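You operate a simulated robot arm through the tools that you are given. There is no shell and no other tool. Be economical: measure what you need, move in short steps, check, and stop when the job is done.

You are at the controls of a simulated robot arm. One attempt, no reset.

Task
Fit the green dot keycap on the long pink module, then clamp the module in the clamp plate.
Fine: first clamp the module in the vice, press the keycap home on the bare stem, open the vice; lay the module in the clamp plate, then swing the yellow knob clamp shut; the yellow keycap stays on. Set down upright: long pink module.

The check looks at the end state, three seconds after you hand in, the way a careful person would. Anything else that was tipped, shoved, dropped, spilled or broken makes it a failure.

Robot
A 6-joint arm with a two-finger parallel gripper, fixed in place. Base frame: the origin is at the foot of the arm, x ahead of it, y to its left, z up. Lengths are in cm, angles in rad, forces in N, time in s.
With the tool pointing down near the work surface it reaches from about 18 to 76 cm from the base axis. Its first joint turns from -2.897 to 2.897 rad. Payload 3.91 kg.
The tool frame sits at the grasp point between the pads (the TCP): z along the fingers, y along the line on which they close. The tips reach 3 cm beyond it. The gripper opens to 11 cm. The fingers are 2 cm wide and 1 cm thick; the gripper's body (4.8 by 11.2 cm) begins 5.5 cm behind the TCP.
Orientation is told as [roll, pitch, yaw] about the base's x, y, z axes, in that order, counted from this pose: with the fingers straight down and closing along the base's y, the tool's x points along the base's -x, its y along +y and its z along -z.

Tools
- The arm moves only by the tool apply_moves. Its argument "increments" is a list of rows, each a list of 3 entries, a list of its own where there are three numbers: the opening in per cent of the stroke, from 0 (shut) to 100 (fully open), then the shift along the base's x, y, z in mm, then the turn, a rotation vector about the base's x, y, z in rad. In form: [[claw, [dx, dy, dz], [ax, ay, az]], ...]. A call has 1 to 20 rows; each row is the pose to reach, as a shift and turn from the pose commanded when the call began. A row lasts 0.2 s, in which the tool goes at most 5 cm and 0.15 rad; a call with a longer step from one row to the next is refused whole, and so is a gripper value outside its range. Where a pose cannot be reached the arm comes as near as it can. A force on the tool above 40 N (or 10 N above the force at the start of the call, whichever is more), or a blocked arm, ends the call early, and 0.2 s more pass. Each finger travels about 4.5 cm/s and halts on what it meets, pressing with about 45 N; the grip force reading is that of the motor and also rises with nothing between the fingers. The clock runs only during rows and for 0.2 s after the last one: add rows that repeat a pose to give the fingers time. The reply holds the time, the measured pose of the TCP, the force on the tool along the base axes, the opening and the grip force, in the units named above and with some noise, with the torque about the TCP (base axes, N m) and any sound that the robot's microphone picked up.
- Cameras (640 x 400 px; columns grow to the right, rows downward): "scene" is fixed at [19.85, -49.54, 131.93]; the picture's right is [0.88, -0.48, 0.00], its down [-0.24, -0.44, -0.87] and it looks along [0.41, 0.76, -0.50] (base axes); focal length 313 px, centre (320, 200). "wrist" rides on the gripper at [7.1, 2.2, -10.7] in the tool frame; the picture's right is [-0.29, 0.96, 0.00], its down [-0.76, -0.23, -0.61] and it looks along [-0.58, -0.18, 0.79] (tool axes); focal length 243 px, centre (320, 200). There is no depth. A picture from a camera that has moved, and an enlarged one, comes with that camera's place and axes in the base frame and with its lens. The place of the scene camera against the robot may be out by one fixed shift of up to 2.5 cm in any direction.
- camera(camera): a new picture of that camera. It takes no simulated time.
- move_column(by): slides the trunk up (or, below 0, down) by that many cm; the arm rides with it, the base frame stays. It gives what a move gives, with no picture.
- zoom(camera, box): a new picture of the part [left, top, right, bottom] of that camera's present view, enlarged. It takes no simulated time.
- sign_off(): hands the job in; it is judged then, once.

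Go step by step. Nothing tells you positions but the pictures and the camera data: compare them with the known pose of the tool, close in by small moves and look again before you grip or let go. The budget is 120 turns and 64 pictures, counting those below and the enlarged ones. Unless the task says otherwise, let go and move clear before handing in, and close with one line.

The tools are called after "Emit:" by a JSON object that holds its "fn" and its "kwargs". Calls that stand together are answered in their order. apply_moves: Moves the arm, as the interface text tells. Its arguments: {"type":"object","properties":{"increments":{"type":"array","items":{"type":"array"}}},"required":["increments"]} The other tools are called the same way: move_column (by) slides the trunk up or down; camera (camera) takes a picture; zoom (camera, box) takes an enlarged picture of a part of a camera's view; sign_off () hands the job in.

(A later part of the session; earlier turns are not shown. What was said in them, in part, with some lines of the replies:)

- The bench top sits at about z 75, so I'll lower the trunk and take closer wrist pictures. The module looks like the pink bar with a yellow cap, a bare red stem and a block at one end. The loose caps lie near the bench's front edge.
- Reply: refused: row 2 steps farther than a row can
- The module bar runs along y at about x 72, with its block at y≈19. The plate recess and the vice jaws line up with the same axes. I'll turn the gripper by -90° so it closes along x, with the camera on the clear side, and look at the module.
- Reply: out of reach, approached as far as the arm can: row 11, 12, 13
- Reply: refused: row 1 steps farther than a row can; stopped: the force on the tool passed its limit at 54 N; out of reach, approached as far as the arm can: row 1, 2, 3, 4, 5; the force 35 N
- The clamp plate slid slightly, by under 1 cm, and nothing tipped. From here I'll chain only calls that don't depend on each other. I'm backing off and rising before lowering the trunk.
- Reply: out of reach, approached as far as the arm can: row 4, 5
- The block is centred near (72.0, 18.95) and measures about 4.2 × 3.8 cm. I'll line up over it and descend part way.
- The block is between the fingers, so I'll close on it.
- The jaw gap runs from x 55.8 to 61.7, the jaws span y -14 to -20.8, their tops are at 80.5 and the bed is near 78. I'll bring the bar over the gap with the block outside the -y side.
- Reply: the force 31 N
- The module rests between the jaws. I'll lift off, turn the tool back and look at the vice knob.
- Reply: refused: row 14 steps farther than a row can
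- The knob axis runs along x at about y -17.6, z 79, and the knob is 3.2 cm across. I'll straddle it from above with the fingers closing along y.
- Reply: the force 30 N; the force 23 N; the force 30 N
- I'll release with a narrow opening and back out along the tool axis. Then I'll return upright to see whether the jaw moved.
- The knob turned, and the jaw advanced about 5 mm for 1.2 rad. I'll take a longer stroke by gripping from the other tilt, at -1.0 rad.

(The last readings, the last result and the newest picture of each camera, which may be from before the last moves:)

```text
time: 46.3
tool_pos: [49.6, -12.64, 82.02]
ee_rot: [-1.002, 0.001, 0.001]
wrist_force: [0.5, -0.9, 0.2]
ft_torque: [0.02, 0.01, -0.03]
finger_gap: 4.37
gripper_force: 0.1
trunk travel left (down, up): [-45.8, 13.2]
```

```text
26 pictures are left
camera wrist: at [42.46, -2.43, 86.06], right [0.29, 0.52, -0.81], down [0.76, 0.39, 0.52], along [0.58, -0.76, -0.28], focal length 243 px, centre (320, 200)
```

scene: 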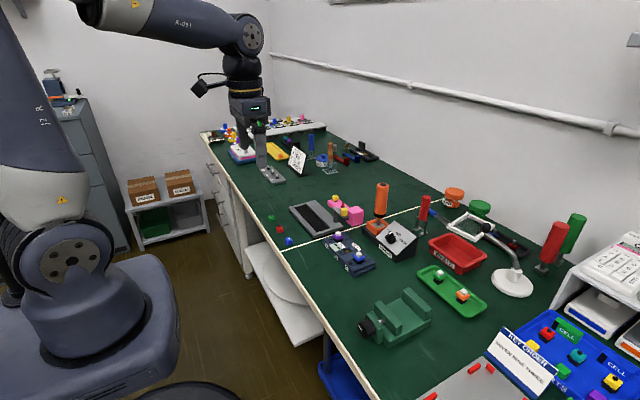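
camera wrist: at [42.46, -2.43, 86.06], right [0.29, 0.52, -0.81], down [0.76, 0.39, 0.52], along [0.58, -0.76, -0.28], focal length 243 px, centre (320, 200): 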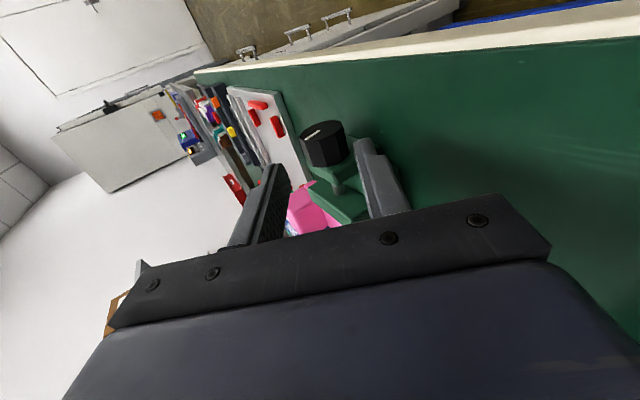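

Emit:
{"fn": "apply_moves", "kwargs": {"increments": [[40, [0, -20, -13], [0, 0, 0]], [40, [0, -41.9, -27], [0, 0, 0]], [40, [0, -41.9, -27], [0, 0, 0]], [28, [0, -41.9, -27], [0, 0, 0]], [15, [0, -41.9, -27], [0, 0, 0]], [15, [0, -41.9, -27], [0, 0, 0]]]}}

```text
time: 47.7
tool_pos: [49.53, -16.78, 79.18]
ee_rot: [-0.998, 0.001, 0.002]
wrist_force: [-1.7, 6.5, -18.4]
ft_torque: [0.27, -0.94, 0.68]
finger_gap: 3.33
gripper_force: 45.0
trunk travel left (down, up): [-45.8, 13.2]
```

Emit:
{"fn": "apply_moves", "kwargs": {"increments": [[15, [0, 2.1, -0.9], [0, 0, 0]], [15, [0, 0.9, 0.8], [0.14, 0, 0]], [15, [0, -0.5, 2.2], [0.28, 0, 0]], [15, [0, -2.2, 3.4], [0.42, 0, 0]], [15, [0, -3.9, 4.4], [0.56, 0, 0]], [15, [0, -5.8, 5.2], [0.7, 0, 0]], [15, [0, -7.8, 5.6], [0.84, 0, 0]], [15, [0, -9.8, 5.8], [0.98, 0, 0]], [15, [0, -11.8, 5.7], [1.12, 0, 0]], [15, [0, -13.8, 5.3], [1.26, 0, 0]], [15, [0, -15.7, 4.7], [1.4, 0, 0]], [15, [0, -17.6, 3.7], [1.54, 0, 0]], [15, [0, -19.2, 2.6], [1.68, 0, 0]], [15, [0, -20.7, 1.2], [1.82, 0, 0]], [15, [0, -22, -0.4], [1.96, 0, 0]], [15, [0, -23, -2.1], [2.1, 0, 0]], [15, [0, -23.6, -3.4], [2.2, 0, 0]], [15, [0, -23.6, -3.4], [2.2, 0, 0]]]}}

```text
time: 51.5
tool_pos: [49.54, -19.46, 78.97]
ee_rot: [1.202, -0.003, -0.002]
wrist_force: [-0.5, -27.8, 6.9]
ft_torque: [-0.04, -0.25, -0.72]
finger_gap: 3.25
gripper_force: 45.1
trunk travel left (down, up): [-45.8, 13.2]
```

Emit:
{"fn": "apply_moves", "kwargs": {"increments": [[36, [0, 0, 0], [0, 0, 0]], [40, [0, 0, 2], [0, 0, 0]], [40, [0, -23, 11], [0, 0, 0]], [40, [0, -46, 22], [0, 0, 0]], [40, [0, -46, 50], [-0.14, 0, 0]], [40, [0, -40, 80], [-0.28, 0, 0]], [50, [0, -30, 110], [-0.42, 0, 0]], [50, [0, -20, 130], [-0.56, 0, 0]], [50, [0, -10, 140], [-0.7, 0, 0]], [50, [0, 0, 140], [-0.84, 0, 0]], [50, [0, 12, 140], [-0.98, 0, 0]], [50, [0, 12, 140], [-1.12, 0, 0]], [50, [0, 12, 140], [-1.202, 0, 0]], [50, [0, 12, 140], [-1.202, 0, 0]]]}}

Emit:
{"fn": "zoom", "kwargs": {"camera": "wrist", "box": [240, 50, 420, 210]}}

```text
time: 54.5
tool_pos: [49.65, -18.07, 92.89]
ee_rot: [-0.004, 0.0, 0.001]
wrist_force: [0.6, 0.0, -0.2]
ft_torque: [0.02, -0.02, -0.04]
finger_gap: 5.51
gripper_force: 0.1
trunk travel left (down, up): [-45.8, 13.2]
```

```text
2.50 times, centred on (330, 130) of wrist
camera zoom: at [42.5, -15.81, 103.75], right [0.29, 0.96, 0.0], down [0.76, -0.23, 0.61], along [0.58, -0.18, -0.79], focal length 606 px, centre (295, 375)
```

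zoom: 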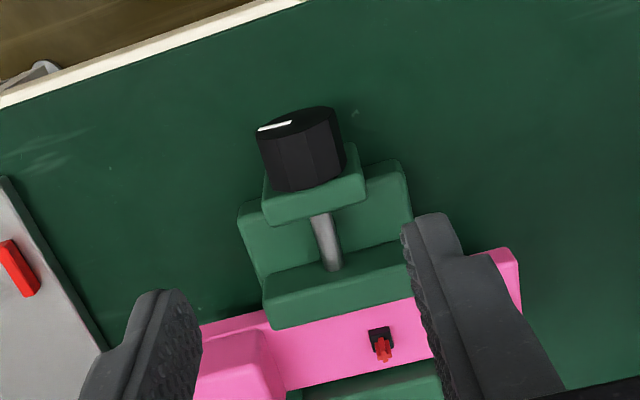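

The jaw is advancing by about 0.3 cm/rad and needs one or two more strokes. I'll repeat.

Emit:
{"fn": "apply_moves", "kwargs": {"increments": [[50, [0, 20, 0], [-0.14, 0, 0]], [45, [0, 40, 0], [-0.28, 0, 0]], [40, [0, 60, -5], [-0.42, 0, 0]], [40, [0, 70, -10], [-0.56, 0, 0]], [40, [0, 75, -20], [-0.7, 0, 0]], [40, [0, 75, -40], [-0.84, 0, 0]], [40, [0, 70, -70], [-0.98, 0, 0]], [40, [0, 60, -100], [-1.0, 0, 0]], [40, [0, 52.5, -110.5], [-1.0, 0, 0]], [40, [0, 32.5, -123.5], [-1.0, 0, 0]], [40, [0, 12.5, -137.5], [-1.0, 0, 0]], [40, [0, 12.5, -137.5], [-1.0, 0, 0]], [28, [0, 12.5, -137.5], [-1.0, 0, 0]], [15, [0, 12.5, -137.5], [-1.0, 0, 0]], [15, [0, 12.5, -137.5], [-1.0, 0, 0]]]}}

```text
time: 57.7
tool_pos: [49.57, -16.79, 79.16]
ee_rot: [-0.998, 0.002, 0.002]
wrist_force: [0.1, 5.3, -15.9]
ft_torque: [0.23, -0.91, 0.57]
finger_gap: 3.35
gripper_force: 44.8
trunk travel left (down, up): [-45.8, 13.2]
```

Emit:
{"fn": "apply_moves", "kwargs": {"increments": [[15, [0, -1.2, 1.7], [0.14, 0, 0]], [15, [0, -2.6, 3.1], [0.28, 0, 0]], [15, [0, -4.3, 4.3], [0.42, 0, 0]], [15, [0, -6, 5.3], [0.56, 0, 0]], [15, [0, -7.9, 6.1], [0.7, 0, 0]], [15, [0, -9.9, 6.5], [0.84, 0, 0]], [15, [0, -11.9, 6.7], [0.98, 0, 0]], [15, [0, -13.9, 6.6], [1.12, 0, 0]], [15, [0, -15.9, 6.2], [1.26, 0, 0]], [15, [0, -17.8, 5.6], [1.4, 0, 0]], [15, [0, -19.7, 4.6], [1.54, 0, 0]], [15, [0, -21.3, 3.5], [1.68, 0, 0]], [15, [0, -22.8, 2.1], [1.82, 0, 0]], [15, [0, -24.1, 0.5], [1.96, 0, 0]], [15, [0, -25.1, -1.2], [2.1, 0, 0]], [15, [0, -25.7, -2.5], [2.2, 0, 0]], [15, [0, -25.7, -2.5], [2.2, 0, 0]]]}}

```text
time: 61.3
tool_pos: [49.48, -19.62, 78.97]
ee_rot: [1.2, -0.001, -0.001]
wrist_force: [5.3, -12.4, 4.9]
ft_torque: [-0.71, -0.42, -0.9]
finger_gap: 3.26
gripper_force: 45.5
trunk travel left (down, up): [-45.8, 13.2]
```

Emit:
{"fn": "apply_moves", "kwargs": {"increments": [[36, [0, 0, 0], [0, 0, 0]], [40, [0, 0, 2], [0, 0, 0]], [40, [0, -23, 11], [0, 0, 0]], [40, [0, -46, 22], [0, 0, 0]], [40, [0, -46, 50], [-0.14, 0, 0]], [40, [0, -40, 80], [-0.28, 0, 0]], [50, [0, -30, 110], [-0.42, 0, 0]], [50, [0, -20, 130], [-0.56, 0, 0]], [50, [0, -10, 140], [-0.7, 0, 0]], [50, [0, 0, 140], [-0.84, 0, 0]], [50, [0, 12, 140], [-0.98, 0, 0]], [50, [0, 12, 140], [-1.12, 0, 0]], [50, [0, 12, 140], [-1.2, 0, 0]], [50, [0, 12, 140], [-1.2, 0, 0]]]}}

Emit:
{"fn": "zoom", "kwargs": {"camera": "wrist", "box": [240, 50, 420, 210]}}

```text
time: 64.3
tool_pos: [49.71, -18.14, 93.02]
ee_rot: [-0.004, 0.001, 0.0]
wrist_force: [-0.4, -0.3, 0.2]
ft_torque: [-0.02, -0.01, -0.01]
finger_gap: 5.5
gripper_force: 0.1
trunk travel left (down, up): [-45.8, 13.2]
```

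```text
2.50 times, centred on (330, 130) of wrist
camera zoom: at [42.5, -15.9, 103.75], right [0.29, 0.96, 0.0], down [0.76, -0.23, 0.61], along [0.58, -0.18, -0.79], focal length 606 px, centre (295, 375)
```

zoom: 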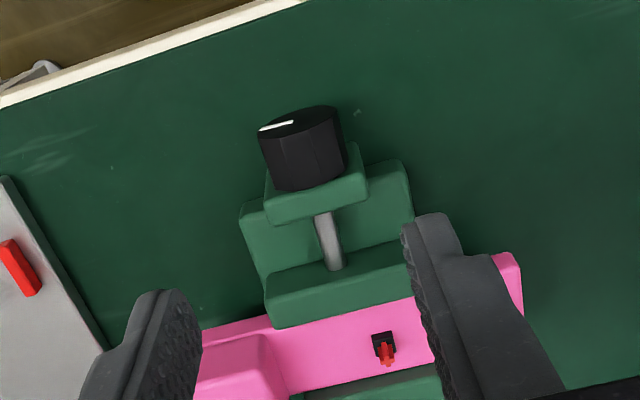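

The knob pointer did not move on the last stroke, so the vice is tight on the module. Next is the green dot keycap near (49, 33).

Emit:
{"fn": "apply_moves", "kwargs": {"increments": [[50, [3, 45, 0], [0, 0, 0]], [50, [6, 90, 0], [0, 0, 0]], [50, [9, 135, 0], [0, 0, 0]], [50, [12, 180, 0], [0, 0, 0]], [50, [15, 225, 0], [0, 0, 0]], [50, [18, 270, 0], [0, 0, 0]], [50, [21, 315, 0], [0, 0, 0]], [50, [24, 360, 0], [0, 0, 0]], [50, [27, 405, 0], [0, 0, 0]], [50, [30, 450, -10], [0, 0, 0]], [50, [30, 495, -30], [0, 0, 0]], [50, [25, 514, -60], [0, 0, 0]], [50, [20, 514, -80], [0, 0, 0]], [50, [20, 514, -80], [0, 0, 0]]]}}

Emit:
{"fn": "zoom", "kwargs": {"camera": "wrist", "box": [220, 90, 420, 215]}}

```text
time: 67.3
tool_pos: [51.48, 33.43, 84.94]
ee_rot: [-0.001, 0.001, 0.0]
wrist_force: [0.1, -0.3, -0.4]
ft_torque: [0.03, 0.0, -0.03]
finger_gap: 5.51
gripper_force: 0.0
trunk travel left (down, up): [-45.8, 13.2]
```

```text
3.20 times, centred on (320, 152) of wrist
camera zoom: at [44.46, 35.55, 95.65], right [0.29, 0.96, 0.0], down [0.76, -0.23, 0.61], along [0.58, -0.18, -0.79], focal length 776 px, centre (320, 352)
```

zoom: 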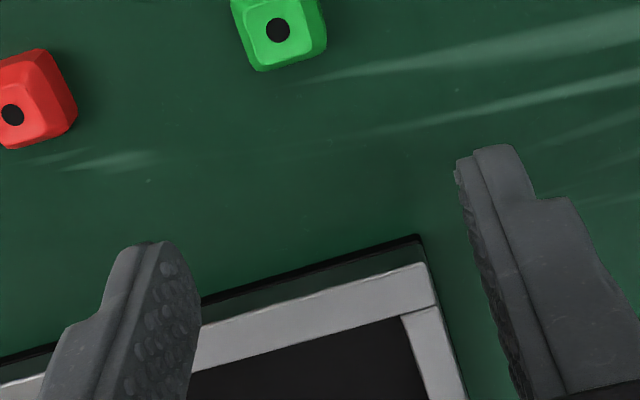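

Emit:
{"fn": "apply_moves", "kwargs": {"increments": [[45, [-15, -3, -20], [0, 0, 0]], [40, [-22, -4.5, -45], [0, 0, 0]], [40, [-22, -4.5, -45], [0, 0, 0]]]}}

Emit:
{"fn": "zoom", "kwargs": {"camera": "wrist", "box": [240, 90, 400, 215]}}

```text
time: 68.1
tool_pos: [49.42, 32.78, 80.39]
ee_rot: [-0.001, -0.002, 0.002]
wrist_force: [0.4, -0.6, -0.1]
ft_torque: [-0.03, 0.01, -0.01]
finger_gap: 4.41
gripper_force: 0.1
trunk travel left (down, up): [-45.8, 13.2]
```

```text
3.20 times, centred on (320, 152) of wrist
camera zoom: at [42.31, 34.99, 91.16], right [0.29, 0.96, 0.0], down [0.76, -0.23, 0.61], along [0.58, -0.18, -0.79], focal length 776 px, centre (320, 352)
```

zoom: 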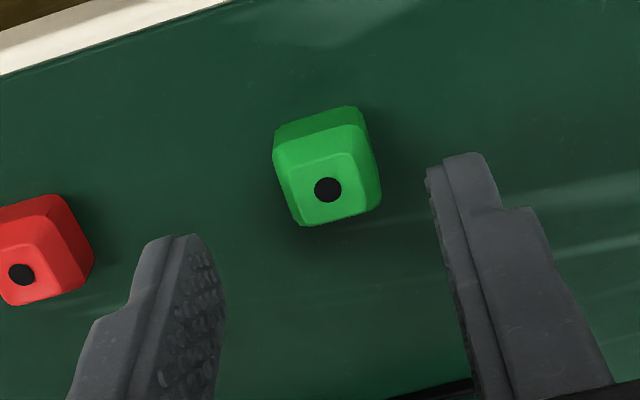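

Emit:
{"fn": "apply_moves", "kwargs": {"increments": [[40, [-4.5, 2.7, -12], [0, 0, 0]], [40, [-4.5, 2.7, -25], [0, 0, 0]], [40, [-4.5, 2.7, -25], [0, 0, 0]], [25, [-4.5, 2.7, -25], [0, 0, 0]], [8, [-4.5, 2.7, -25], [0, 0, 0]], [8, [-4.5, 2.7, -25], [0, 0, 0]], [8, [-4.5, 2.7, -25], [0, 0, 0]]]}}

Emit:
{"fn": "zoom", "kwargs": {"camera": "wrist", "box": [240, 90, 400, 215]}}

```text
time: 69.7
tool_pos: [48.91, 33.04, 77.96]
ee_rot: [0.0, -0.002, 0.001]
wrist_force: [0.1, 4.5, 9.3]
ft_torque: [0.23, 0.09, -0.08]
finger_gap: 1.84
gripper_force: 45.4
trunk travel left (down, up): [-45.8, 13.2]
```

```text
3.20 times, centred on (320, 152) of wrist
camera zoom: at [41.83, 35.34, 88.72], right [0.29, 0.96, 0.0], down [0.76, -0.23, 0.61], along [0.58, -0.18, -0.79], focal length 776 px, centre (320, 352)
```

zoom: 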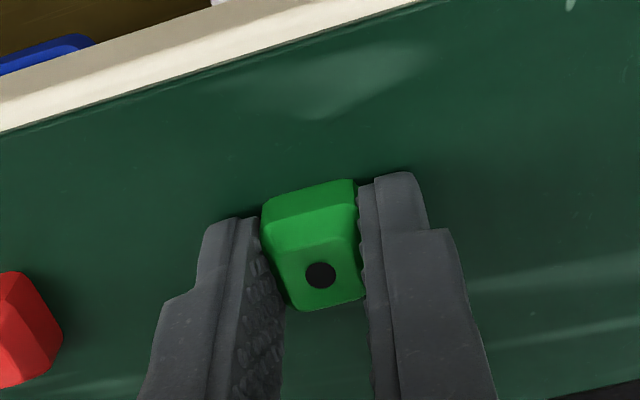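

I'm holding the green cap. I'll lift it and carry it over to the vice, just above the bare stem.

Emit:
{"fn": "apply_moves", "kwargs": {"increments": [[8, [0, 0, 40], [0, 0, 0]], [8, [0, 0, 85], [0, 0, 0]], [8, [0, 0, 130], [0, 0, 0]], [8, [10, -45, 140], [0, 0, 0]], [8, [20, -90, 140], [0, 0, 0]], [8, [30, -135, 140], [0, 0, 0]], [8, [40, -180, 140], [0, 0, 0]], [8, [50, -225, 140], [0, 0, 0]], [8, [60, -270, 140], [0, 0, 0]], [8, [70, -315, 140], [0, 0, 0]], [8, [80, -360, 140], [0, 0, 0]], [8, [90, -405, 140], [0, 0, 0]], [8, [100, -450, 140], [0, 0, 0]], [8, [105, -480, 140], [0, 0, 0]], [8, [105, -499, 130], [0, 0, 0]], [8, [105, -499, 110], [0, 0, 0]], [8, [105, -499, 90], [0, 0, 0]], [8, [105, -499, 90], [0, 0, 0]]]}}

Emit:
{"fn": "zoom", "kwargs": {"camera": "wrist", "box": [240, 90, 400, 215]}}

```text
time: 73.5
tool_pos: [59.46, -16.98, 87.01]
ee_rot: [-0.001, -0.001, 0.0]
wrist_force: [-0.2, -0.2, 0.4]
ft_torque: [0.01, -0.02, -0.01]
finger_gap: 1.85
gripper_force: 45.6
trunk travel left (down, up): [-45.8, 13.2]
```

```text
3.20 times, centred on (320, 152) of wrist
camera zoom: at [52.33, -14.61, 97.68], right [0.29, 0.96, 0.0], down [0.76, -0.23, 0.61], along [0.58, -0.18, -0.79], focal length 776 px, centre (320, 352)
```

zoom: 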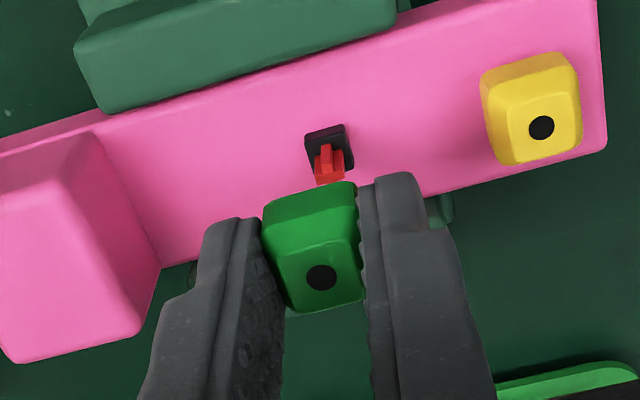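

The cap and stem are both in view. The stem sits about 5.5 mm farther in +x than the cap, so I'll correct that and descend partway.

Emit:
{"fn": "apply_moves", "kwargs": {"increments": [[8, [5.5, 0.5, -10], [0, 0, 0]], [8, [5.5, 0.5, -26], [0, 0, 0]], [8, [5.5, 0.5, -26], [0, 0, 0]]]}}

Emit:
{"fn": "zoom", "kwargs": {"camera": "wrist", "box": [260, 90, 380, 190]}}

```text
time: 74.3
tool_pos: [60.06, -16.85, 84.26]
ee_rot: [-0.002, 0.0, 0.001]
wrist_force: [0.5, 0.0, 0.5]
ft_torque: [0.0, -0.01, 0.01]
finger_gap: 1.84
gripper_force: 44.7
trunk travel left (down, up): [-45.8, 13.2]
```

```text
4.00 times, centred on (320, 140) of wrist
camera zoom: at [52.87, -14.6, 95.11], right [0.29, 0.96, 0.0], down [0.76, -0.23, 0.61], along [0.58, -0.18, -0.79], focal length 970 px, centre (320, 440)
```

zoom: 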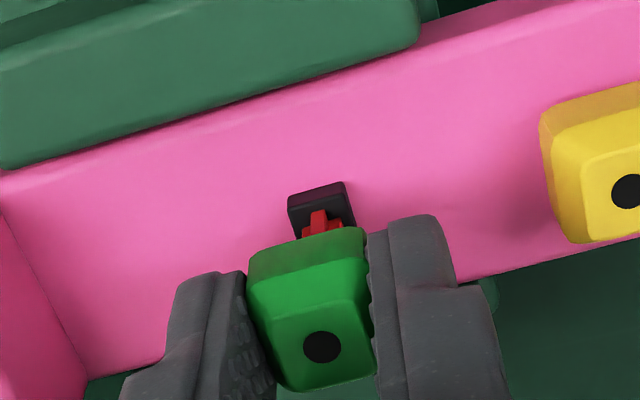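

Aligned within about 1 mm. I'll press down in small steps.

Emit:
{"fn": "apply_moves", "kwargs": {"increments": [[8, [0, 0, -8], [0, 0, 0]], [8, [0, 0, -12], [0, 0, 0]], [8, [0, 0, -15], [0, 0, 0]], [8, [0, 0, -18], [0, 0, 0]], [8, [0, 0, -20], [0, 0, 0]], [8, [0, 0, -22], [0, 0, 0]]]}}

```text
time: 75.7
tool_pos: [59.77, -16.72, 82.53]
ee_rot: [-0.004, -0.003, -0.001]
wrist_force: [-17.5, 4.8, 27.8]
ft_torque: [0.11, 0.48, -0.05]
finger_gap: 1.88
gripper_force: 45.1
trunk travel left (down, up): [-45.8, 13.2]
```

Emit:
{"fn": "apply_moves", "kwargs": {"increments": [[8, [0, 0, 3], [0, 0, 0]], [8, [-2.5, 0.8, 3], [0, 0, 0]], [8, [-2.5, 0.8, 0], [0, 0, 0]], [8, [-2.5, 0.8, -2], [0, 0, 0]]]}}

Emit:
{"fn": "zoom", "kwargs": {"camera": "wrist", "box": [260, 90, 380, 190]}}

```text
time: 76.7
tool_pos: [59.66, -16.72, 82.33]
ee_rot: [-0.002, -0.007, 0.001]
wrist_force: [-0.8, -0.5, 32.6]
ft_torque: [0.0, 0.0, 0.01]
finger_gap: 1.87
gripper_force: 45.3
trunk travel left (down, up): [-45.8, 13.2]
```

```text
4.00 times, centred on (320, 140) of wrist
camera zoom: at [52.59, -14.48, 93.03], right [0.29, 0.96, 0.0], down [0.76, -0.23, 0.61], along [0.59, -0.18, -0.79], focal length 970 px, centre (320, 440)
```

zoom: 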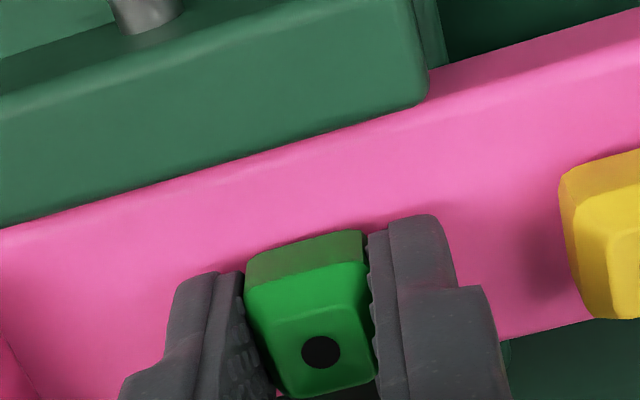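

Emit:
{"fn": "apply_moves", "kwargs": {"increments": [[8, [0, 0, -1], [0, 0, 0]], [8, [0, 0, -2], [0, 0, 0]], [8, [0, 0, -3], [0, 0, 0]], [8, [0, 0, -4], [0, 0, 0]]]}}

```text
time: 77.7
tool_pos: [59.65, -16.65, 81.9]
ee_rot: [-0.003, -0.007, 0.0]
wrist_force: [3.9, -1.2, 39.1]
ft_torque: [0.04, -0.02, 0.04]
finger_gap: 1.85
gripper_force: 44.7
trunk travel left (down, up): [-45.8, 13.2]
```

Emit:
{"fn": "apply_moves", "kwargs": {"increments": [[8, [0, 0, -1], [0, 0, 0]], [8, [0, 0, -2], [0, 0, 0]], [8, [0, 0, -3], [0, 0, 0]], [8, [0, 0, -4], [0, 0, 0]], [8, [0, 0, -5], [0, 0, 0]]]}}

Emit:
{"fn": "zoom", "kwargs": {"camera": "wrist", "box": [240, 90, 400, 190]}}

```text
time: 78.3
tool_pos: [59.69, -16.72, 81.95]
ee_rot: [-0.004, -0.009, 0.003]
wrist_force: [-11.8, 2.4, 20.9]
ft_torque: [0.14, 0.32, -0.03]
finger_gap: 1.84
gripper_force: 44.5
trunk travel left (down, up): [-45.8, 13.2]
stopped in row 3: the force on the tool passed its limit at 50 N (the readings are from after the stop); the commanded pose is now the measured one
```

```text
4.00 times, centred on (320, 140) of wrist
camera zoom: at [52.55, -14.47, 92.65], right [0.29, 0.96, 0.0], down [0.75, -0.23, 0.62], along [0.59, -0.18, -0.79], focal length 970 px, centre (320, 440)
```

zoom: 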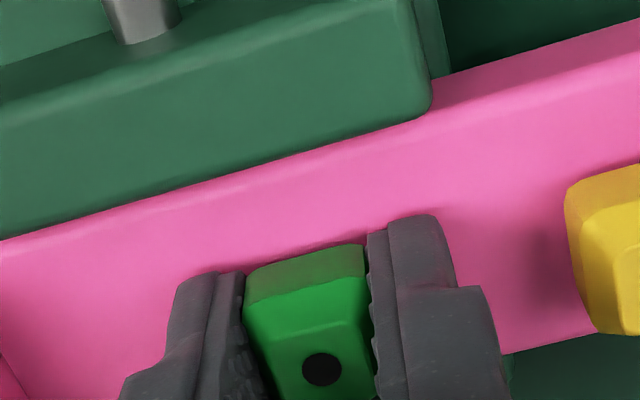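

The cap is seated on the stem but sliding up in the grip. I'll release, rise, close the fingers and press its top with the closed tips.

Emit:
{"fn": "apply_moves", "kwargs": {"increments": [[20, [0, 0, 0], [0, 0, 0]], [35, [0, 0, 0], [0, 0, 0]], [40, [0, 0, 20], [0, 0, 0]], [40, [0, 0, 45], [0, 0, 0]], [20, [0, 0, 45], [0, 0, 0]], [0, [0, 0, 45], [0, 0, 0]], [0, [0, 0, 45], [0, 0, 0]], [0, [0, 0, 45], [0, 0, 0]]]}}

Emit:
{"fn": "zoom", "kwargs": {"camera": "wrist", "box": [240, 70, 420, 190]}}

```text
time: 80.1
tool_pos: [60.01, -16.66, 86.23]
ee_rot: [-0.003, -0.009, 0.0]
wrist_force: [-0.3, -0.2, -0.5]
ft_torque: [-0.01, 0.0, -0.03]
finger_gap: 0.01
gripper_force: 38.0
trunk travel left (down, up): [-45.8, 13.2]
```

```text
3.33 times, centred on (330, 130) of wrist
camera zoom: at [52.84, -14.47, 96.95], right [0.29, 0.96, 0.0], down [0.76, -0.23, 0.61], along [0.59, -0.18, -0.79], focal length 809 px, centre (287, 433)
```

zoom: 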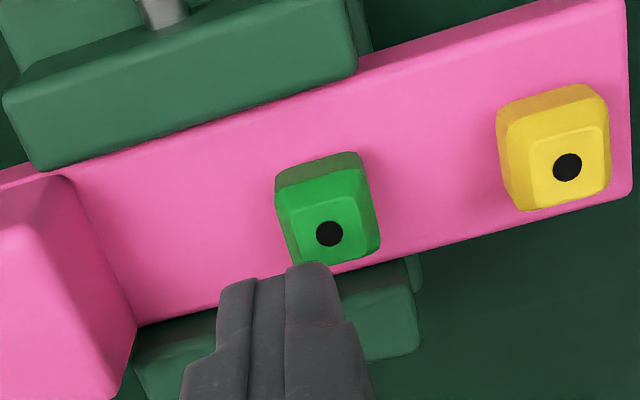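

The module slid about 1 cm along y in the jaws when I let go, but the cap came with it and sits square on the stem. I'll centre over the cap and press with the closed tips.

Emit:
{"fn": "apply_moves", "kwargs": {"increments": [[0, [0, 9.2, 0], [0, 0, 0]], [0, [0, 9.2, -15], [0, 0, 0]], [0, [0, 9.2, -22], [0, 0, 0]], [0, [0, 9.2, -26], [0, 0, 0]], [0, [0, 9.2, -29], [0, 0, 0]], [0, [0, 9.2, -32], [0, 0, 0]], [0, [0, 9.2, -35], [0, 0, 0]], [0, [0, 9.2, -38], [0, 0, 0]]]}}

```text
time: 81.2
tool_pos: [60.19, -15.79, 84.21]
ee_rot: [-0.01, -0.02, 0.0]
wrist_force: [-5.1, 2.2, 20.6]
ft_torque: [0.07, 0.29, -0.03]
finger_gap: 0.02
gripper_force: 37.7
trunk travel left (down, up): [-45.8, 13.2]
stopped in row 5: the force on the tool passed its limit at 45 N (the readings are from after the stop); the commanded pose is now the measured one
```

Emit:
{"fn": "apply_moves", "kwargs": {"increments": [[0, [0, 0, -1], [0, 0, 0]], [0, [0, 0, -2], [0, 0, 0]], [0, [0, 0, -2.5], [0, 0, 0]]]}}

```text
time: 81.9
tool_pos: [60.23, -16.01, 84.33]
ee_rot: [-0.01, -0.023, 0.001]
wrist_force: [-6.0, 2.8, 18.8]
ft_torque: [0.09, 0.35, 0.01]
finger_gap: 0.0
gripper_force: 37.2
trunk travel left (down, up): [-45.8, 13.2]
stopped in row 3: the force on the tool passed its limit at 42 N (the readings are from after the stop); the commanded pose is now the measured one
```

Emit:
{"fn": "apply_moves", "kwargs": {"increments": [[0, [0, 0, 30], [0, 0.012, 0]], [0, [0, 0, 70], [0.01, 0.022, 0]], [0, [-30, 30, 100], [0.01, 0.022, 0]], [0, [-60, 60, 120], [0.01, 0.022, 0]], [0, [-70, 90, 120], [0.01, 0.022, 0]], [0, [-70, 90, 120], [0.01, 0.022, 0]]]}}

Emit:
{"fn": "zoom", "kwargs": {"camera": "scene", "box": [360, 260, 460, 340]}}

```text
refused: row 3 steps farther than a row can; nothing moved
```

```text
5.00 times, centred on (410, 300) of scene
camera zoom: at [19.85, -49.54, 131.93], right [0.88, -0.48, 0.0], down [-0.24, -0.44, -0.87], along [0.41, 0.76, -0.5], focal length 1565 px, centre (-130, -300)
```

zoom: 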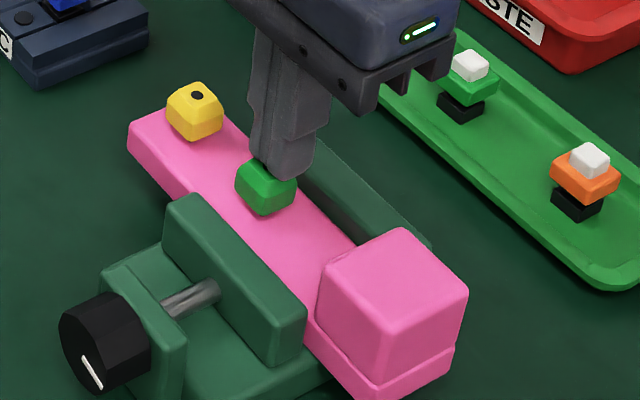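

Emit:
{"fn": "apply_moves", "kwargs": {"increments": [[0, [0, 0, 30], [0, 0.012, 0]], [0, [0, 0, 70], [0.01, 0.022, 0]], [0, [-25, 25, 90], [0.01, 0.022, 0]], [0, [-50, 50, 110], [0.01, 0.022, 0]], [0, [-70, 90, 120], [0.01, 0.022, 0]], [0, [-70, 90, 120], [0.01, 0.022, 0]]]}}

Emit:
{"fn": "zoom", "kwargs": {"camera": "scene", "box": [380, 265, 440, 310]}}

```text
time: 83.3
tool_pos: [53.3, -6.85, 96.09]
ee_rot: [0.002, 0.002, 0.0]
wrist_force: [-1.4, 0.2, 0.0]
ft_torque: [0.01, 0.0, 0.01]
finger_gap: 0.0
gripper_force: 37.8
trunk travel left (down, up): [-45.8, 13.2]
```

```text
8.89 times, centred on (410, 288) of scene
camera zoom: at [19.85, -49.54, 131.93], right [0.88, -0.48, 0.0], down [-0.24, -0.44, -0.87], along [0.41, 0.76, -0.5], focal length 2782 px, centre (-480, -578)
```

zoom: 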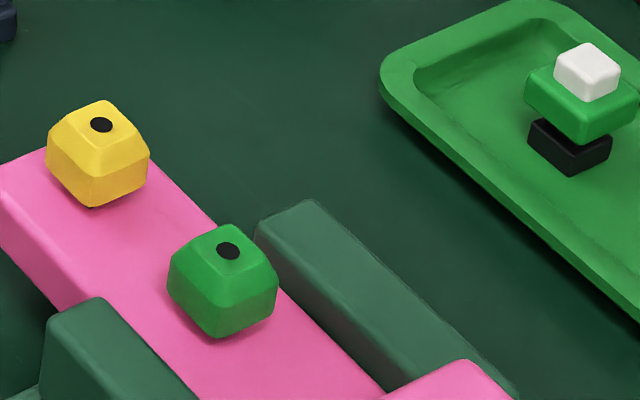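

Both caps sit at the same height, so the green one is home. Next I'll open the vice by turning the knob the other way.

Emit:
{"fn": "apply_moves", "kwargs": {"increments": [[40, [-20, -40, 0], [0, 0, 0]], [50, [-37, -75, 0], [0, 0, 0]], [50, [-37, -120, 0], [0.14, 0, 0]], [45, [-37, -150, -10], [0.28, 0, 0]], [40, [-37, -170, -20], [0.42, 0, 0]], [40, [-37, -185, -40], [0.56, 0, 0]], [40, [-37, -190, -60], [0.7, 0, 0]], [40, [-37, -190, -90], [0.84, 0, 0]], [40, [-37, -180, -120], [0.98, 0, 0]], [40, [-37, -165.5, -142.3], [1.0, 0, 0]], [40, [-37, -145, -156], [1.0, 0, 0]], [40, [-37, -123.7, -169.3], [1.0, 0, 0]], [40, [-37, -123.7, -169.3], [1.0, 0, 0]], [28, [-37, -123.7, -169.3], [1.0, 0, 0]], [15, [-37, -123.7, -169.3], [1.0, 0, 0]], [15, [-37, -123.7, -169.3], [1.0, 0, 0]]]}}

```text
time: 86.7
tool_pos: [49.43, -19.09, 79.14]
ee_rot: [1.001, 0.003, 0.005]
wrist_force: [-0.4, 17.6, 6.9]
ft_torque: [0.2, 0.24, 0.41]
finger_gap: 3.21
gripper_force: 44.9
trunk travel left (down, up): [-45.8, 13.2]
```

Emit:
{"fn": "apply_moves", "kwargs": {"increments": [[15, [0, 1.2, 1.7], [-0.14, 0, 0]], [15, [0, 2.6, 3.1], [-0.28, 0, 0]], [15, [0, 4.3, 4.3], [-0.42, 0, 0]], [15, [0, 6, 5.3], [-0.56, 0, 0]], [15, [0, 7.9, 6.1], [-0.7, 0, 0]], [15, [0, 9.9, 6.5], [-0.84, 0, 0]], [15, [0, 11.9, 6.7], [-0.98, 0, 0]], [15, [0, 13.9, 6.6], [-1.12, 0, 0]], [15, [0, 15.9, 6.2], [-1.26, 0, 0]], [15, [0, 17.8, 5.6], [-1.4, 0, 0]], [15, [0, 19.7, 4.6], [-1.54, 0, 0]], [15, [0, 21.3, 3.5], [-1.68, 0, 0]], [15, [0, 22.8, 2.1], [-1.82, 0, 0]], [15, [0, 24.1, 0.5], [-1.96, 0, 0]], [15, [0, 25.1, -1.2], [-2.1, 0, 0]], [15, [0, 25.7, -2.5], [-2.2, 0, 0]], [15, [0, 25.7, -2.5], [-2.2, 0, 0]]]}}

```text
time: 90.3
tool_pos: [49.56, -16.71, 78.88]
ee_rot: [-1.202, -0.001, -0.001]
wrist_force: [-0.8, 9.7, 11.0]
ft_torque: [-0.1, -0.06, 0.56]
finger_gap: 3.21
gripper_force: 45.0
trunk travel left (down, up): [-45.8, 13.2]
```

Emit:
{"fn": "apply_moves", "kwargs": {"increments": [[36, [0, 0, 0], [0, 0, 0]], [40, [0, 0, 2], [0, 0, 0]], [40, [0, 23, 11], [0, 0, 0]], [40, [0, 46, 22], [0, 0, 0]], [40, [0, 46, 50], [0.14, 0, 0]], [40, [0, 40, 80], [0.28, 0, 0]], [50, [0, 30, 110], [0.42, 0, 0]], [50, [0, 20, 130], [0.56, 0, 0]], [50, [0, 10, 140], [0.7, 0, 0]], [50, [0, 0, 140], [0.84, 0, 0]], [50, [0, -13, 140], [0.98, 0, 0]], [50, [0, -13, 140], [1.12, 0, 0]], [50, [0, -13, 140], [1.202, 0, 0]], [50, [0, -13, 140], [1.202, 0, 0]]]}}

Emit:
{"fn": "zoom", "kwargs": {"camera": "wrist", "box": [240, 50, 420, 210]}}

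```text
time: 93.3
tool_pos: [49.5, -18.02, 92.85]
ee_rot: [0.005, 0.003, 0.002]
wrist_force: [0.0, 0.1, -0.5]
ft_torque: [0.04, 0.03, 0.01]
finger_gap: 5.48
gripper_force: 0.1
trunk travel left (down, up): [-45.8, 13.2]
```

```text
2.50 times, centred on (330, 130) of wrist
camera zoom: at [42.55, -15.87, 103.61], right [0.29, 0.96, 0.0], down [0.76, -0.23, 0.6], along [0.58, -0.17, -0.8], focal length 606 px, centre (295, 375)
```

zoom: 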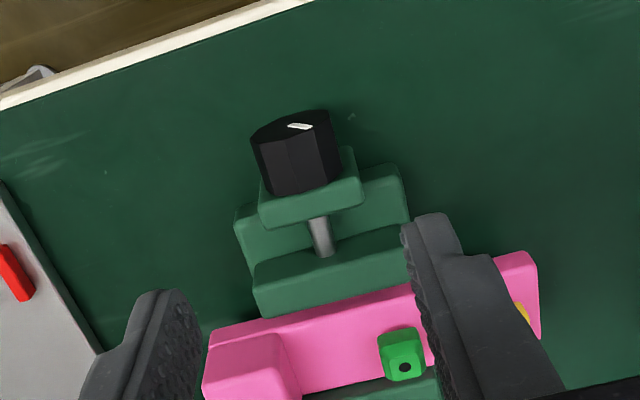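

The jaw has backed off about 5–7 mm. I'll turn the gripper and go above the module's block.

Emit:
{"fn": "apply_moves", "kwargs": {"increments": [[50, [10, -5, 0], [0, 0, -0.14]], [50, [20, -10, 0], [0, 0, -0.28]], [50, [30, -15, 0], [0, 0, -0.42]], [50, [40, -20, 0], [0, 0, -0.56]], [50, [50, -25, 0], [0, 0, -0.7]], [50, [60, -30, 0], [0, 0, -0.84]], [55, [70, -35, 0], [0, 0, -0.98]], [55, [80, -40, 0], [0, 0, -1.12]], [55, [90, -45, 0], [0, 0, -1.26]], [55, [100, -50, 0], [0, 0, -1.4]], [55, [103, -53, -10], [-0.003, 0.005, -1.5]], [55, [103, -53, -30], [-0.003, 0.005, -1.5708]], [55, [103, -53, -30], [-0.003, 0.005, -1.5708]]]}}

Emit:
{"fn": "camera", "kwargs": {"camera": "wrist"}}

```text
time: 96.1
tool_pos: [59.91, -23.38, 89.72]
ee_rot: [-0.002, 0.004, -1.57]
wrist_force: [0.5, -0.6, -0.8]
ft_torque: [0.02, 0.02, 0.02]
finger_gap: 6.05
gripper_force: 0.0
trunk travel left (down, up): [-45.8, 13.2]
```

```text
12 pictures are left
camera wrist: at [62.12, -16.21, 100.49], right [0.96, -0.29, 0.0], down [-0.23, -0.76, 0.6], along [-0.18, -0.58, -0.8], focal length 243 px, centre (320, 200)
```

wrist: 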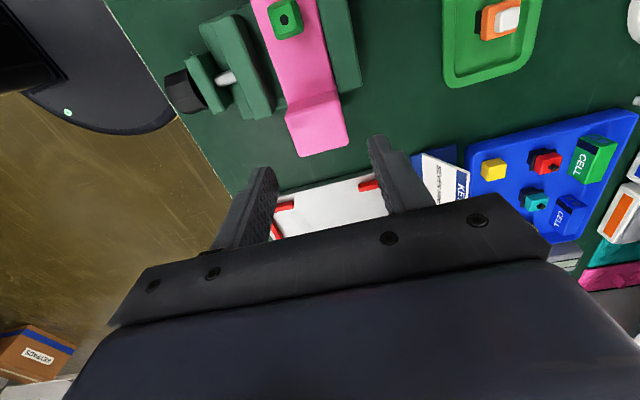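

Emit:
{"fn": "apply_moves", "kwargs": {"increments": [[55, [-1, 4, -40], [0, 0, 0]], [55, [-1, 4, -75], [0, 0, 0]], [55, [-1, 4, -90], [0, 0, 0]], [55, [-1, 4, -90], [0, 0, 0]], [40, [-1, 4, -90], [0, 0, 0]], [25, [-1, 4, -90], [0, 0, 0]], [20, [-1, 4, -90], [0, 0, 0]], [20, [-1, 4, -90], [0, 0, 0]]]}}

```text
time: 97.9
tool_pos: [59.81, -22.93, 80.87]
ee_rot: [-0.003, 0.007, -1.572]
wrist_force: [-0.1, 0.2, 0.1]
ft_torque: [-0.07, -0.02, 0.0]
finger_gap: 4.38
gripper_force: 45.0
trunk travel left (down, up): [-45.8, 13.2]
```

I have the module again. I'll lift it and carry it to the plate side, positioned so I can measure the plate's present position.

Emit:
{"fn": "apply_moves", "kwargs": {"increments": [[20, [0, 0, 15], [0, 0, 0]], [20, [0, 0, 50], [0, 0, 0]], [20, [0, 0, 90], [0, 0, 0]], [20, [-20, 20, 120], [0, 0, 0]], [20, [-50, 50, 125], [0, 0, 0]], [20, [-70, 90, 125], [0, 0, 0]], [20, [-90, 130, 125], [0, 0, 0]], [20, [-105, 175, 125], [0, 0, 0]], [20, [-120, 220, 125], [0, 0, 0]], [20, [-130, 265, 125], [0, 0, 0]], [20, [-140, 310, 125], [0, 0, 0]], [20, [-150, 355, 125], [0, 0, 0]], [20, [-155, 400, 125], [0, 0, 0]], [20, [-158, 445, 125], [0, 0, 0]], [20, [-158, 490, 125], [0, 0, 0]], [20, [-158, 500, 125], [0, 0, 0]], [20, [-158, 500, 125], [0, 0, 0]]]}}

Emit:
{"fn": "zoom", "kwargs": {"camera": "wrist", "box": [360, 0, 600, 200]}}

```text
time: 101.5
tool_pos: [43.94, 27.07, 93.22]
ee_rot: [-0.001, 0.004, -1.572]
wrist_force: [0.3, 0.1, -1.2]
ft_torque: [-0.13, 0.02, 0.02]
finger_gap: 4.36
gripper_force: 45.1
trunk travel left (down, up): [-45.8, 13.2]
```

```text
2.00 times, centred on (480, 100) of wrist
camera zoom: at [46.12, 34.24, 103.99], right [0.96, -0.29, 0.0], down [-0.23, -0.76, 0.61], along [-0.18, -0.58, -0.8], focal length 485 px, centre (0, 400)
```

zoom: 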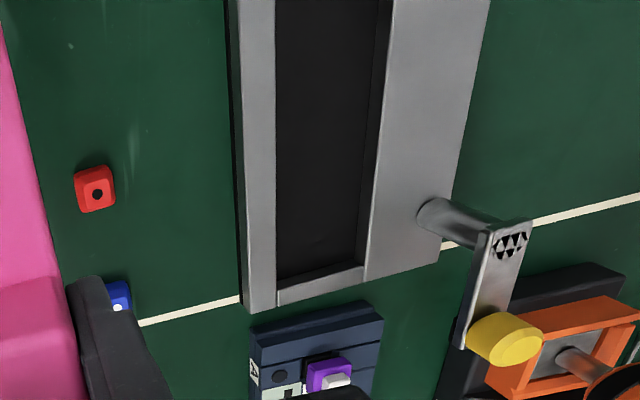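

The plate's -y end is at y≈16.4 to 16.7, its top is at z 76.4, and it is rotated about +0.024 rad. The recess spans x ≈58.4–63.2 and y ≈17.5–34.1. I'll bring the module above it.

Emit:
{"fn": "apply_moves", "kwargs": {"increments": [[20, [40, -18, 0], [0, 0, 0.024]], [20, [80, -36, 0], [0, 0, 0.024]], [20, [120, -54, -10], [0, 0, 0.024]], [20, [155, -68, -20], [0, 0, 0.024]], [20, [168, -73, -40], [0, 0, 0.024]], [20, [168, -73, -40], [0, 0, 0.024]]]}}

Emit:
{"fn": "camera", "kwargs": {"camera": "wrist"}}

```text
time: 102.9
tool_pos: [60.9, 19.76, 89.37]
ee_rot: [-0.002, 0.003, -1.547]
wrist_force: [0.3, 0.4, -1.7]
ft_torque: [-0.08, 0.01, -0.01]
finger_gap: 4.38
gripper_force: 45.1
trunk travel left (down, up): [-45.8, 13.2]
```

```text
10 pictures are left
camera wrist: at [62.94, 27.0, 100.07], right [0.96, -0.27, 0.0], down [-0.21, -0.77, 0.6], along [-0.16, -0.58, -0.8], focal length 243 px, centre (320, 200)
```

wrist: 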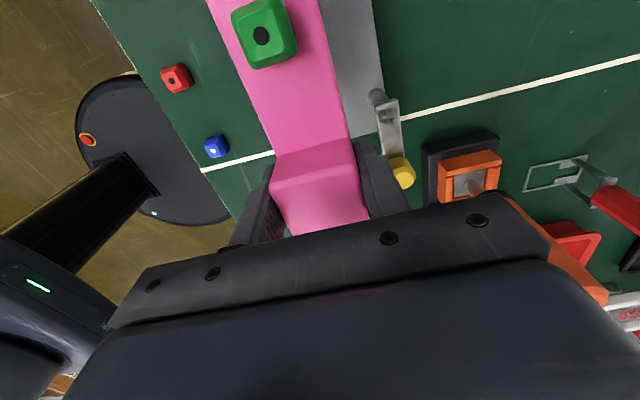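

Emit:
{"fn": "apply_moves", "kwargs": {"increments": [[20, [-1.2, 0, -30], [0, 0, 0]], [20, [-1.2, 0, -60], [0, 0, 0]], [20, [-1.2, 0, -78], [0, 0, 0]], [20, [-1.2, 0, -82], [0, 0, 0]], [20, [-1.2, 0, -82], [0, 0, 0]]]}}

Emit:
{"fn": "zoom", "kwargs": {"camera": "scene", "box": [280, 180, 380, 250]}}

Emit:
{"fn": "zoom", "kwargs": {"camera": "wrist", "box": [180, 0, 420, 180]}}

```text
time: 104.1
tool_pos: [60.59, 19.79, 81.11]
ee_rot: [-0.003, 0.005, -1.545]
wrist_force: [-1.0, -0.3, -1.8]
ft_torque: [-0.1, 0.0, 0.0]
finger_gap: 4.36
gripper_force: 44.8
trunk travel left (down, up): [-45.8, 13.2]
```

```text
5.71 times, centred on (330, 215) of scene
camera zoom: at [19.85, -49.54, 131.93], right [0.88, -0.48, 0.0], down [-0.24, -0.44, -0.87], along [0.41, 0.76, -0.5], focal length 1788 px, centre (263, 114)
```

zoom: 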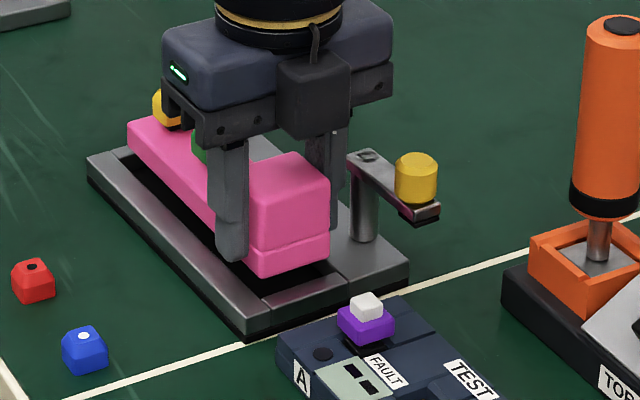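

```text
2.22 times, centred on (300, 90) of wrist
camera zoom: at [62.68, 27.0, 91.91], right [0.96, -0.27, 0.0], down [-0.21, -0.77, 0.6], along [-0.16, -0.58, -0.8], focal length 539 px, centre (364, 444)
```

zoom: 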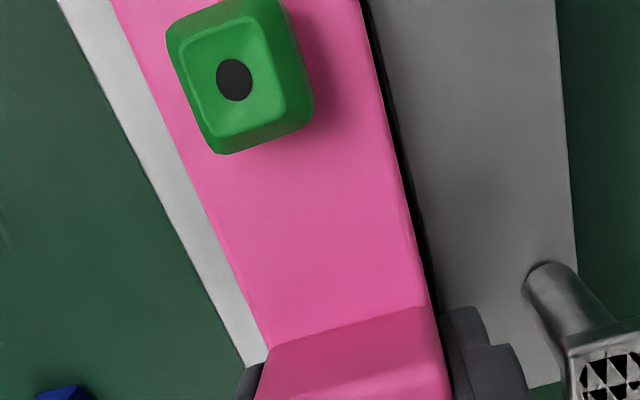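

Seen from the wrist, the bar is centred in the recess with about 3 mm clear on each side. I'll lower it gently and watch the force.

Emit:
{"fn": "apply_moves", "kwargs": {"increments": [[20, [0, 0, -3], [0, 0, 0]], [20, [0, 0, -6], [0, 0, 0]], [20, [0, 0, -8], [0, 0, 0]], [20, [0, 0, -10], [0, 0, 0]], [20, [0, 0, -12], [0, 0, 0]]]}}

```text
time: 105.3
tool_pos: [60.6, 19.85, 79.83]
ee_rot: [-0.003, 0.0, -1.546]
wrist_force: [-1.4, -1.5, 1.2]
ft_torque: [-0.14, -0.02, -0.04]
finger_gap: 4.36
gripper_force: 44.8
trunk travel left (down, up): [-45.8, 13.2]
```

Emit:
{"fn": "apply_moves", "kwargs": {"increments": [[20, [0, 0, -1], [0, 0, 0]], [20, [0, 0, -2], [0, 0, 0]], [20, [0, 0, -3], [0, 0, 0]], [20, [0, 0, -4], [0, 0, 0]]]}}

```text
time: 106.3
tool_pos: [60.7, 19.82, 79.75]
ee_rot: [0.002, 0.007, -1.545]
wrist_force: [-2.9, -1.3, 17.8]
ft_torque: [-0.29, 0.58, 0.07]
finger_gap: 4.35
gripper_force: 45.5
trunk travel left (down, up): [-45.8, 13.2]
```

Emit:
{"fn": "zoom", "kwargs": {"camera": "scene", "box": [280, 185, 360, 240]}}

```text
7.27 times, centred on (320, 212) of scene
camera zoom: at [19.85, -49.54, 131.93], right [0.88, -0.48, 0.0], down [-0.24, -0.44, -0.87], along [0.41, 0.76, -0.5], focal length 2276 px, centre (320, 109)
```

zoom: 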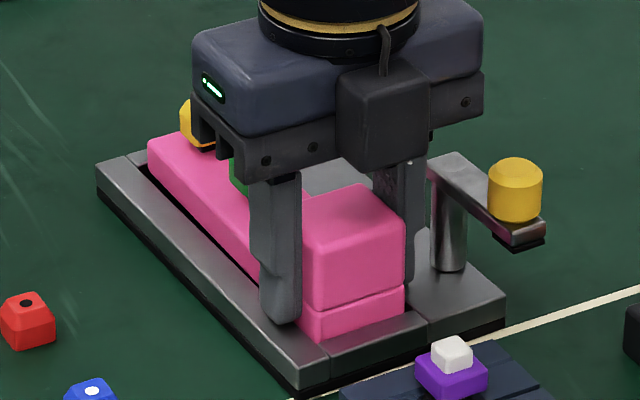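

The front fingertip is resting on the front rail, and the module is already inside the recess, close to its floor. I'll ease up slightly and release so it settles.

Emit:
{"fn": "apply_moves", "kwargs": {"increments": [[20, [0, 0, 4], [0, 0, 0]], [20, [0, 0, 4], [0, 0, 0]], [42, [0, 0, 4], [0, 0, 0]], [46, [0, 0, 4], [0, 0, 0]], [48, [0, 0, 4], [0, 0, 0]], [48, [0, 0, 4], [0, 0, 0]], [48, [0, 0, 40], [0, 0, 0]], [48, [0, 0, 80], [0, 0, 0]], [48, [0, 0, 110], [0, 0, 0]], [48, [0, 0, 110], [0, 0, 0]]]}}

Emit:
{"fn": "camera", "kwargs": {"camera": "wrist"}}

```text
time: 108.5
tool_pos: [60.69, 19.86, 90.53]
ee_rot: [0.0, 0.006, -1.546]
wrist_force: [-0.5, 1.0, 0.3]
ft_torque: [0.02, 0.0, 0.0]
finger_gap: 5.28
gripper_force: 0.0
trunk travel left (down, up): [-45.8, 13.2]
```

```text
6 pictures are left
camera wrist: at [62.68, 26.99, 101.38], right [0.96, -0.27, 0.0], down [-0.21, -0.77, 0.6], along [-0.16, -0.58, -0.8], focal length 243 px, centre (320, 200)
```

wrist: 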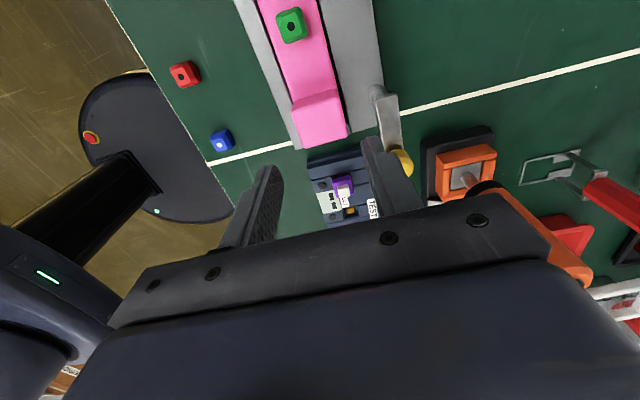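

The module is lying in the recess. Now I'll close the fingers and go to the outer (+x) side of the yellow knob, ready to swing the clamp over.

Emit:
{"fn": "apply_moves", "kwargs": {"increments": [[0, [0, 0, 10], [0, 0, 0]], [0, [40, -17, 10], [0, 0, 0]], [0, [75, -33, 10], [0, 0, 0]], [0, [101, -40, 10], [0, 0, 0]], [0, [101, -40, -25], [0, 0, 0]], [0, [101, -40, -60], [0, 0, 0]], [0, [101, -40, -60], [0, 0, 0]]]}}

Emit:
{"fn": "zoom", "kwargs": {"camera": "wrist", "box": [180, 40, 420, 200]}}

```text
time: 110.1
tool_pos: [70.81, 15.75, 84.45]
ee_rot: [-0.001, 0.004, -1.545]
wrist_force: [-0.1, -0.3, 0.1]
ft_torque: [-0.05, 0.04, -0.02]
finger_gap: 0.02
gripper_force: 38.2
trunk travel left (down, up): [-45.8, 13.2]
```

```text
2.50 times, centred on (300, 120) of wrist
camera zoom: at [72.81, 23.01, 95.24], right [0.96, -0.27, 0.0], down [-0.21, -0.77, 0.6], along [-0.16, -0.58, -0.8], focal length 606 px, centre (370, 400)
```

zoom: 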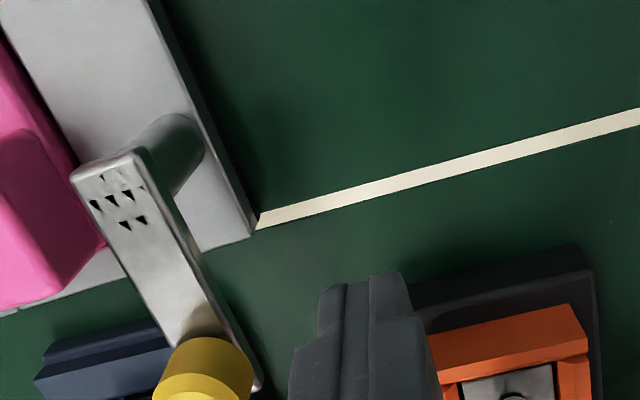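

Emit:
{"fn": "apply_moves", "kwargs": {"increments": [[0, [-15, 2, 0], [0, 0, 0]], [0, [-22, 2, 0], [0, 0, 0]], [0, [-28, 0, 0], [0, 0, 0]], [0, [-33, -2, 0], [0, 0, 0]], [0, [-37.2, -3.3, 0], [0, 0, 0]], [0, [-42, -4.2, 0], [0, 0, 0]], [0, [-47, -4.7, 0], [0, 0, 0]]]}}

```text
time: 111.7
tool_pos: [65.94, 15.3, 84.56]
ee_rot: [0.0, 0.003, -1.547]
wrist_force: [0.3, -0.6, 0.0]
ft_torque: [-0.02, 0.03, 0.01]
finger_gap: 0.0
gripper_force: 37.5
trunk travel left (down, up): [-45.8, 13.2]
```

Emit:
{"fn": "zoom", "kwargs": {"camera": "wrist", "box": [180, 40, 420, 200]}}

```text
2.50 times, centred on (300, 120) of wrist
camera zoom: at [68.08, 22.54, 95.27], right [0.96, -0.27, 0.0], down [-0.21, -0.77, 0.61], along [-0.16, -0.58, -0.8], focal length 606 px, centre (370, 400)
```

zoom: 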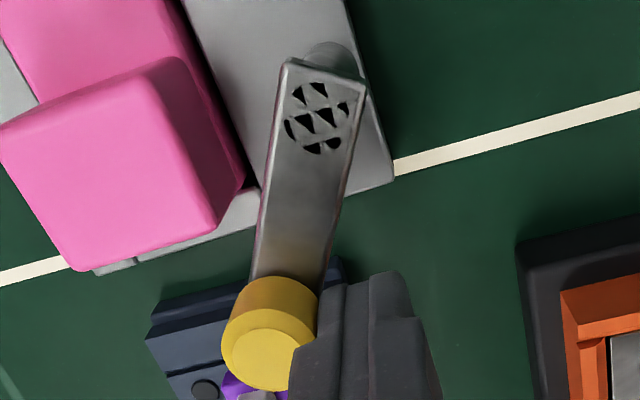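

The clamp is swinging freely. I'll continue along the arc until it lies across the block.

Emit:
{"fn": "apply_moves", "kwargs": {"increments": [[0, [-8, -2.1, 0], [0, 0, 0]], [0, [-13, -1, 0], [0, 0, 0]], [0, [-17.8, 0.7, 0], [0, 0, 0]], [0, [-22.5, 3, 0], [0, 0, 0]], [0, [-26.8, 5.4, 0], [0, 0, 0]], [0, [-31, 8.5, 0], [0, 0, 0]], [0, [-34.7, 11.8, 0], [0, 0, 0]], [0, [-38, 15.5, 0], [0, 0, 0]], [0, [-41.2, 19.6, 0], [0, 0, 0]]]}}

```text
time: 113.7
tool_pos: [61.96, 17.26, 84.54]
ee_rot: [-0.002, 0.007, -1.546]
wrist_force: [-0.3, 0.0, 0.8]
ft_torque: [0.05, 0.03, 0.01]
finger_gap: 0.0
gripper_force: 37.7
trunk travel left (down, up): [-45.8, 13.2]
```

Emit:
{"fn": "apply_moves", "kwargs": {"increments": [[0, [-2.5, 4, 0], [0, 0, 0]], [0, [-4.3, 7.6, 0], [0, 0, 0]], [0, [-4.5, 9, 0], [0, 0, 0]]]}}

Emit:
{"fn": "zoom", "kwargs": {"camera": "scene", "box": [280, 185, 360, 240]}}

```text
time: 114.5
tool_pos: [61.44, 18.01, 84.48]
ee_rot: [0.0, 0.004, -1.547]
wrist_force: [0.1, -8.8, 3.2]
ft_torque: [-0.24, 0.01, 0.03]
finger_gap: 0.0
gripper_force: 37.7
trunk travel left (down, up): [-45.8, 13.2]
```

```text
7.27 times, centred on (320, 212) of scene
camera zoom: at [19.85, -49.54, 131.93], right [0.88, -0.48, 0.0], down [-0.24, -0.44, -0.87], along [0.41, 0.76, -0.5], focal length 2276 px, centre (320, 109)
```

zoom: 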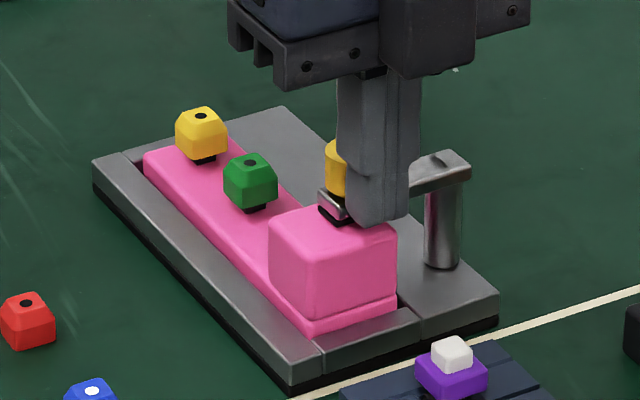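

Emit:
{"fn": "apply_moves", "kwargs": {"increments": [[0, [0, 1, 0], [0, 0, 0]], [0, [0, 2, 0], [0, 0, 0]], [0, [0, 2, 0], [0, 0, 0]]]}}

```text
time: 115.3
tool_pos: [61.45, 18.31, 84.56]
ee_rot: [-0.001, 0.006, -1.547]
wrist_force: [-0.6, -6.3, -1.2]
ft_torque: [-0.2, -0.08, 0.02]
finger_gap: 0.0
gripper_force: 37.6
trunk travel left (down, up): [-45.8, 13.2]
```

Emit:
{"fn": "apply_moves", "kwargs": {"increments": [[0, [0, -10, 0], [0, 0, 0]], [0, [0, -20, 20], [0, 0, 0]], [0, [0, -20, 60], [0, 0, 0]], [0, [0, -20, 95], [0, 0, 0]], [0, [0, -20, 95], [0, 0, 0]]]}}

Emit:
{"fn": "zoom", "kwargs": {"camera": "wrist", "box": [220, 0, 440, 150]}}

```text
time: 116.5
tool_pos: [61.46, 16.26, 94.12]
ee_rot: [-0.002, 0.004, -1.547]
wrist_force: [0.6, -0.6, 0.8]
ft_torque: [-0.01, 0.0, -0.01]
finger_gap: 0.0
gripper_force: 37.1
trunk travel left (down, up): [-45.8, 13.2]
```

```text
2.67 times, centred on (330, 75) of wrist
camera zoom: at [63.48, 23.45, 104.93], right [0.96, -0.27, 0.0], down [-0.21, -0.77, 0.6], along [-0.16, -0.58, -0.8], focal length 647 px, centre (293, 533)
```

zoom: 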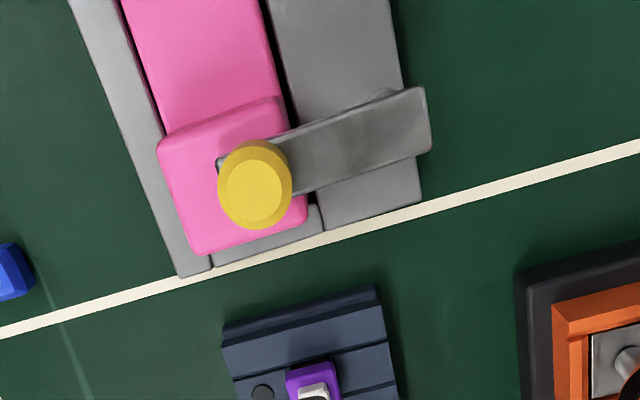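

The clamp arm lies square across the block. I'll move clear and take a last overall look.

Emit:
{"fn": "apply_moves", "kwargs": {"increments": [[0, [-20, 0, 30], [0, 0, 0]], [0, [-50, 0, 60], [0, 0, 0]], [0, [-90, 0, 80], [0, 0, 0]], [0, [-130, 0, 90], [0, 0, 0]], [0, [-170, 0, 90], [0, 0, 0]], [30, [-170, 0, 90], [0, 0, 0]], [30, [-170, 0, 90], [0, 0, 0]]]}}

Emit:
{"fn": "camera", "kwargs": {"camera": "scene"}}

```text
time: 118.1
tool_pos: [44.49, 16.4, 102.97]
ee_rot: [-0.003, 0.005, -1.545]
wrist_force: [0.7, -0.4, -0.5]
ft_torque: [-0.06, -0.03, -0.02]
finger_gap: 3.31
gripper_force: 0.1
trunk travel left (down, up): [-45.8, 13.2]
```

```text
1 pictures are left
```

scene: 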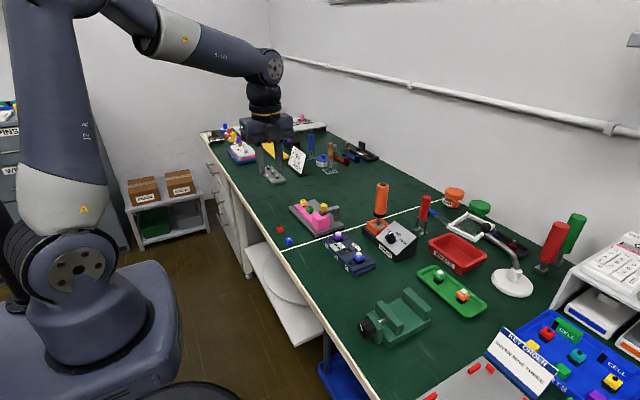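

Everything in view is upright and where it belongs: the module is clamped in the plate with both caps on, and the vice is open. I'm handing in.

Emit:
{"fn": "sign_off", "kwargs": {}}

```text
The job is handed in.
```

I fitted the green dot keycap on the long pink module beside the yellow one, opened the vice, laid the module upright in the clamp plate and swung the yellow knob clamp shut; early on I bumped the clamp plate, shifting it under 1 cm and turning it slightly, and I did not move it back.
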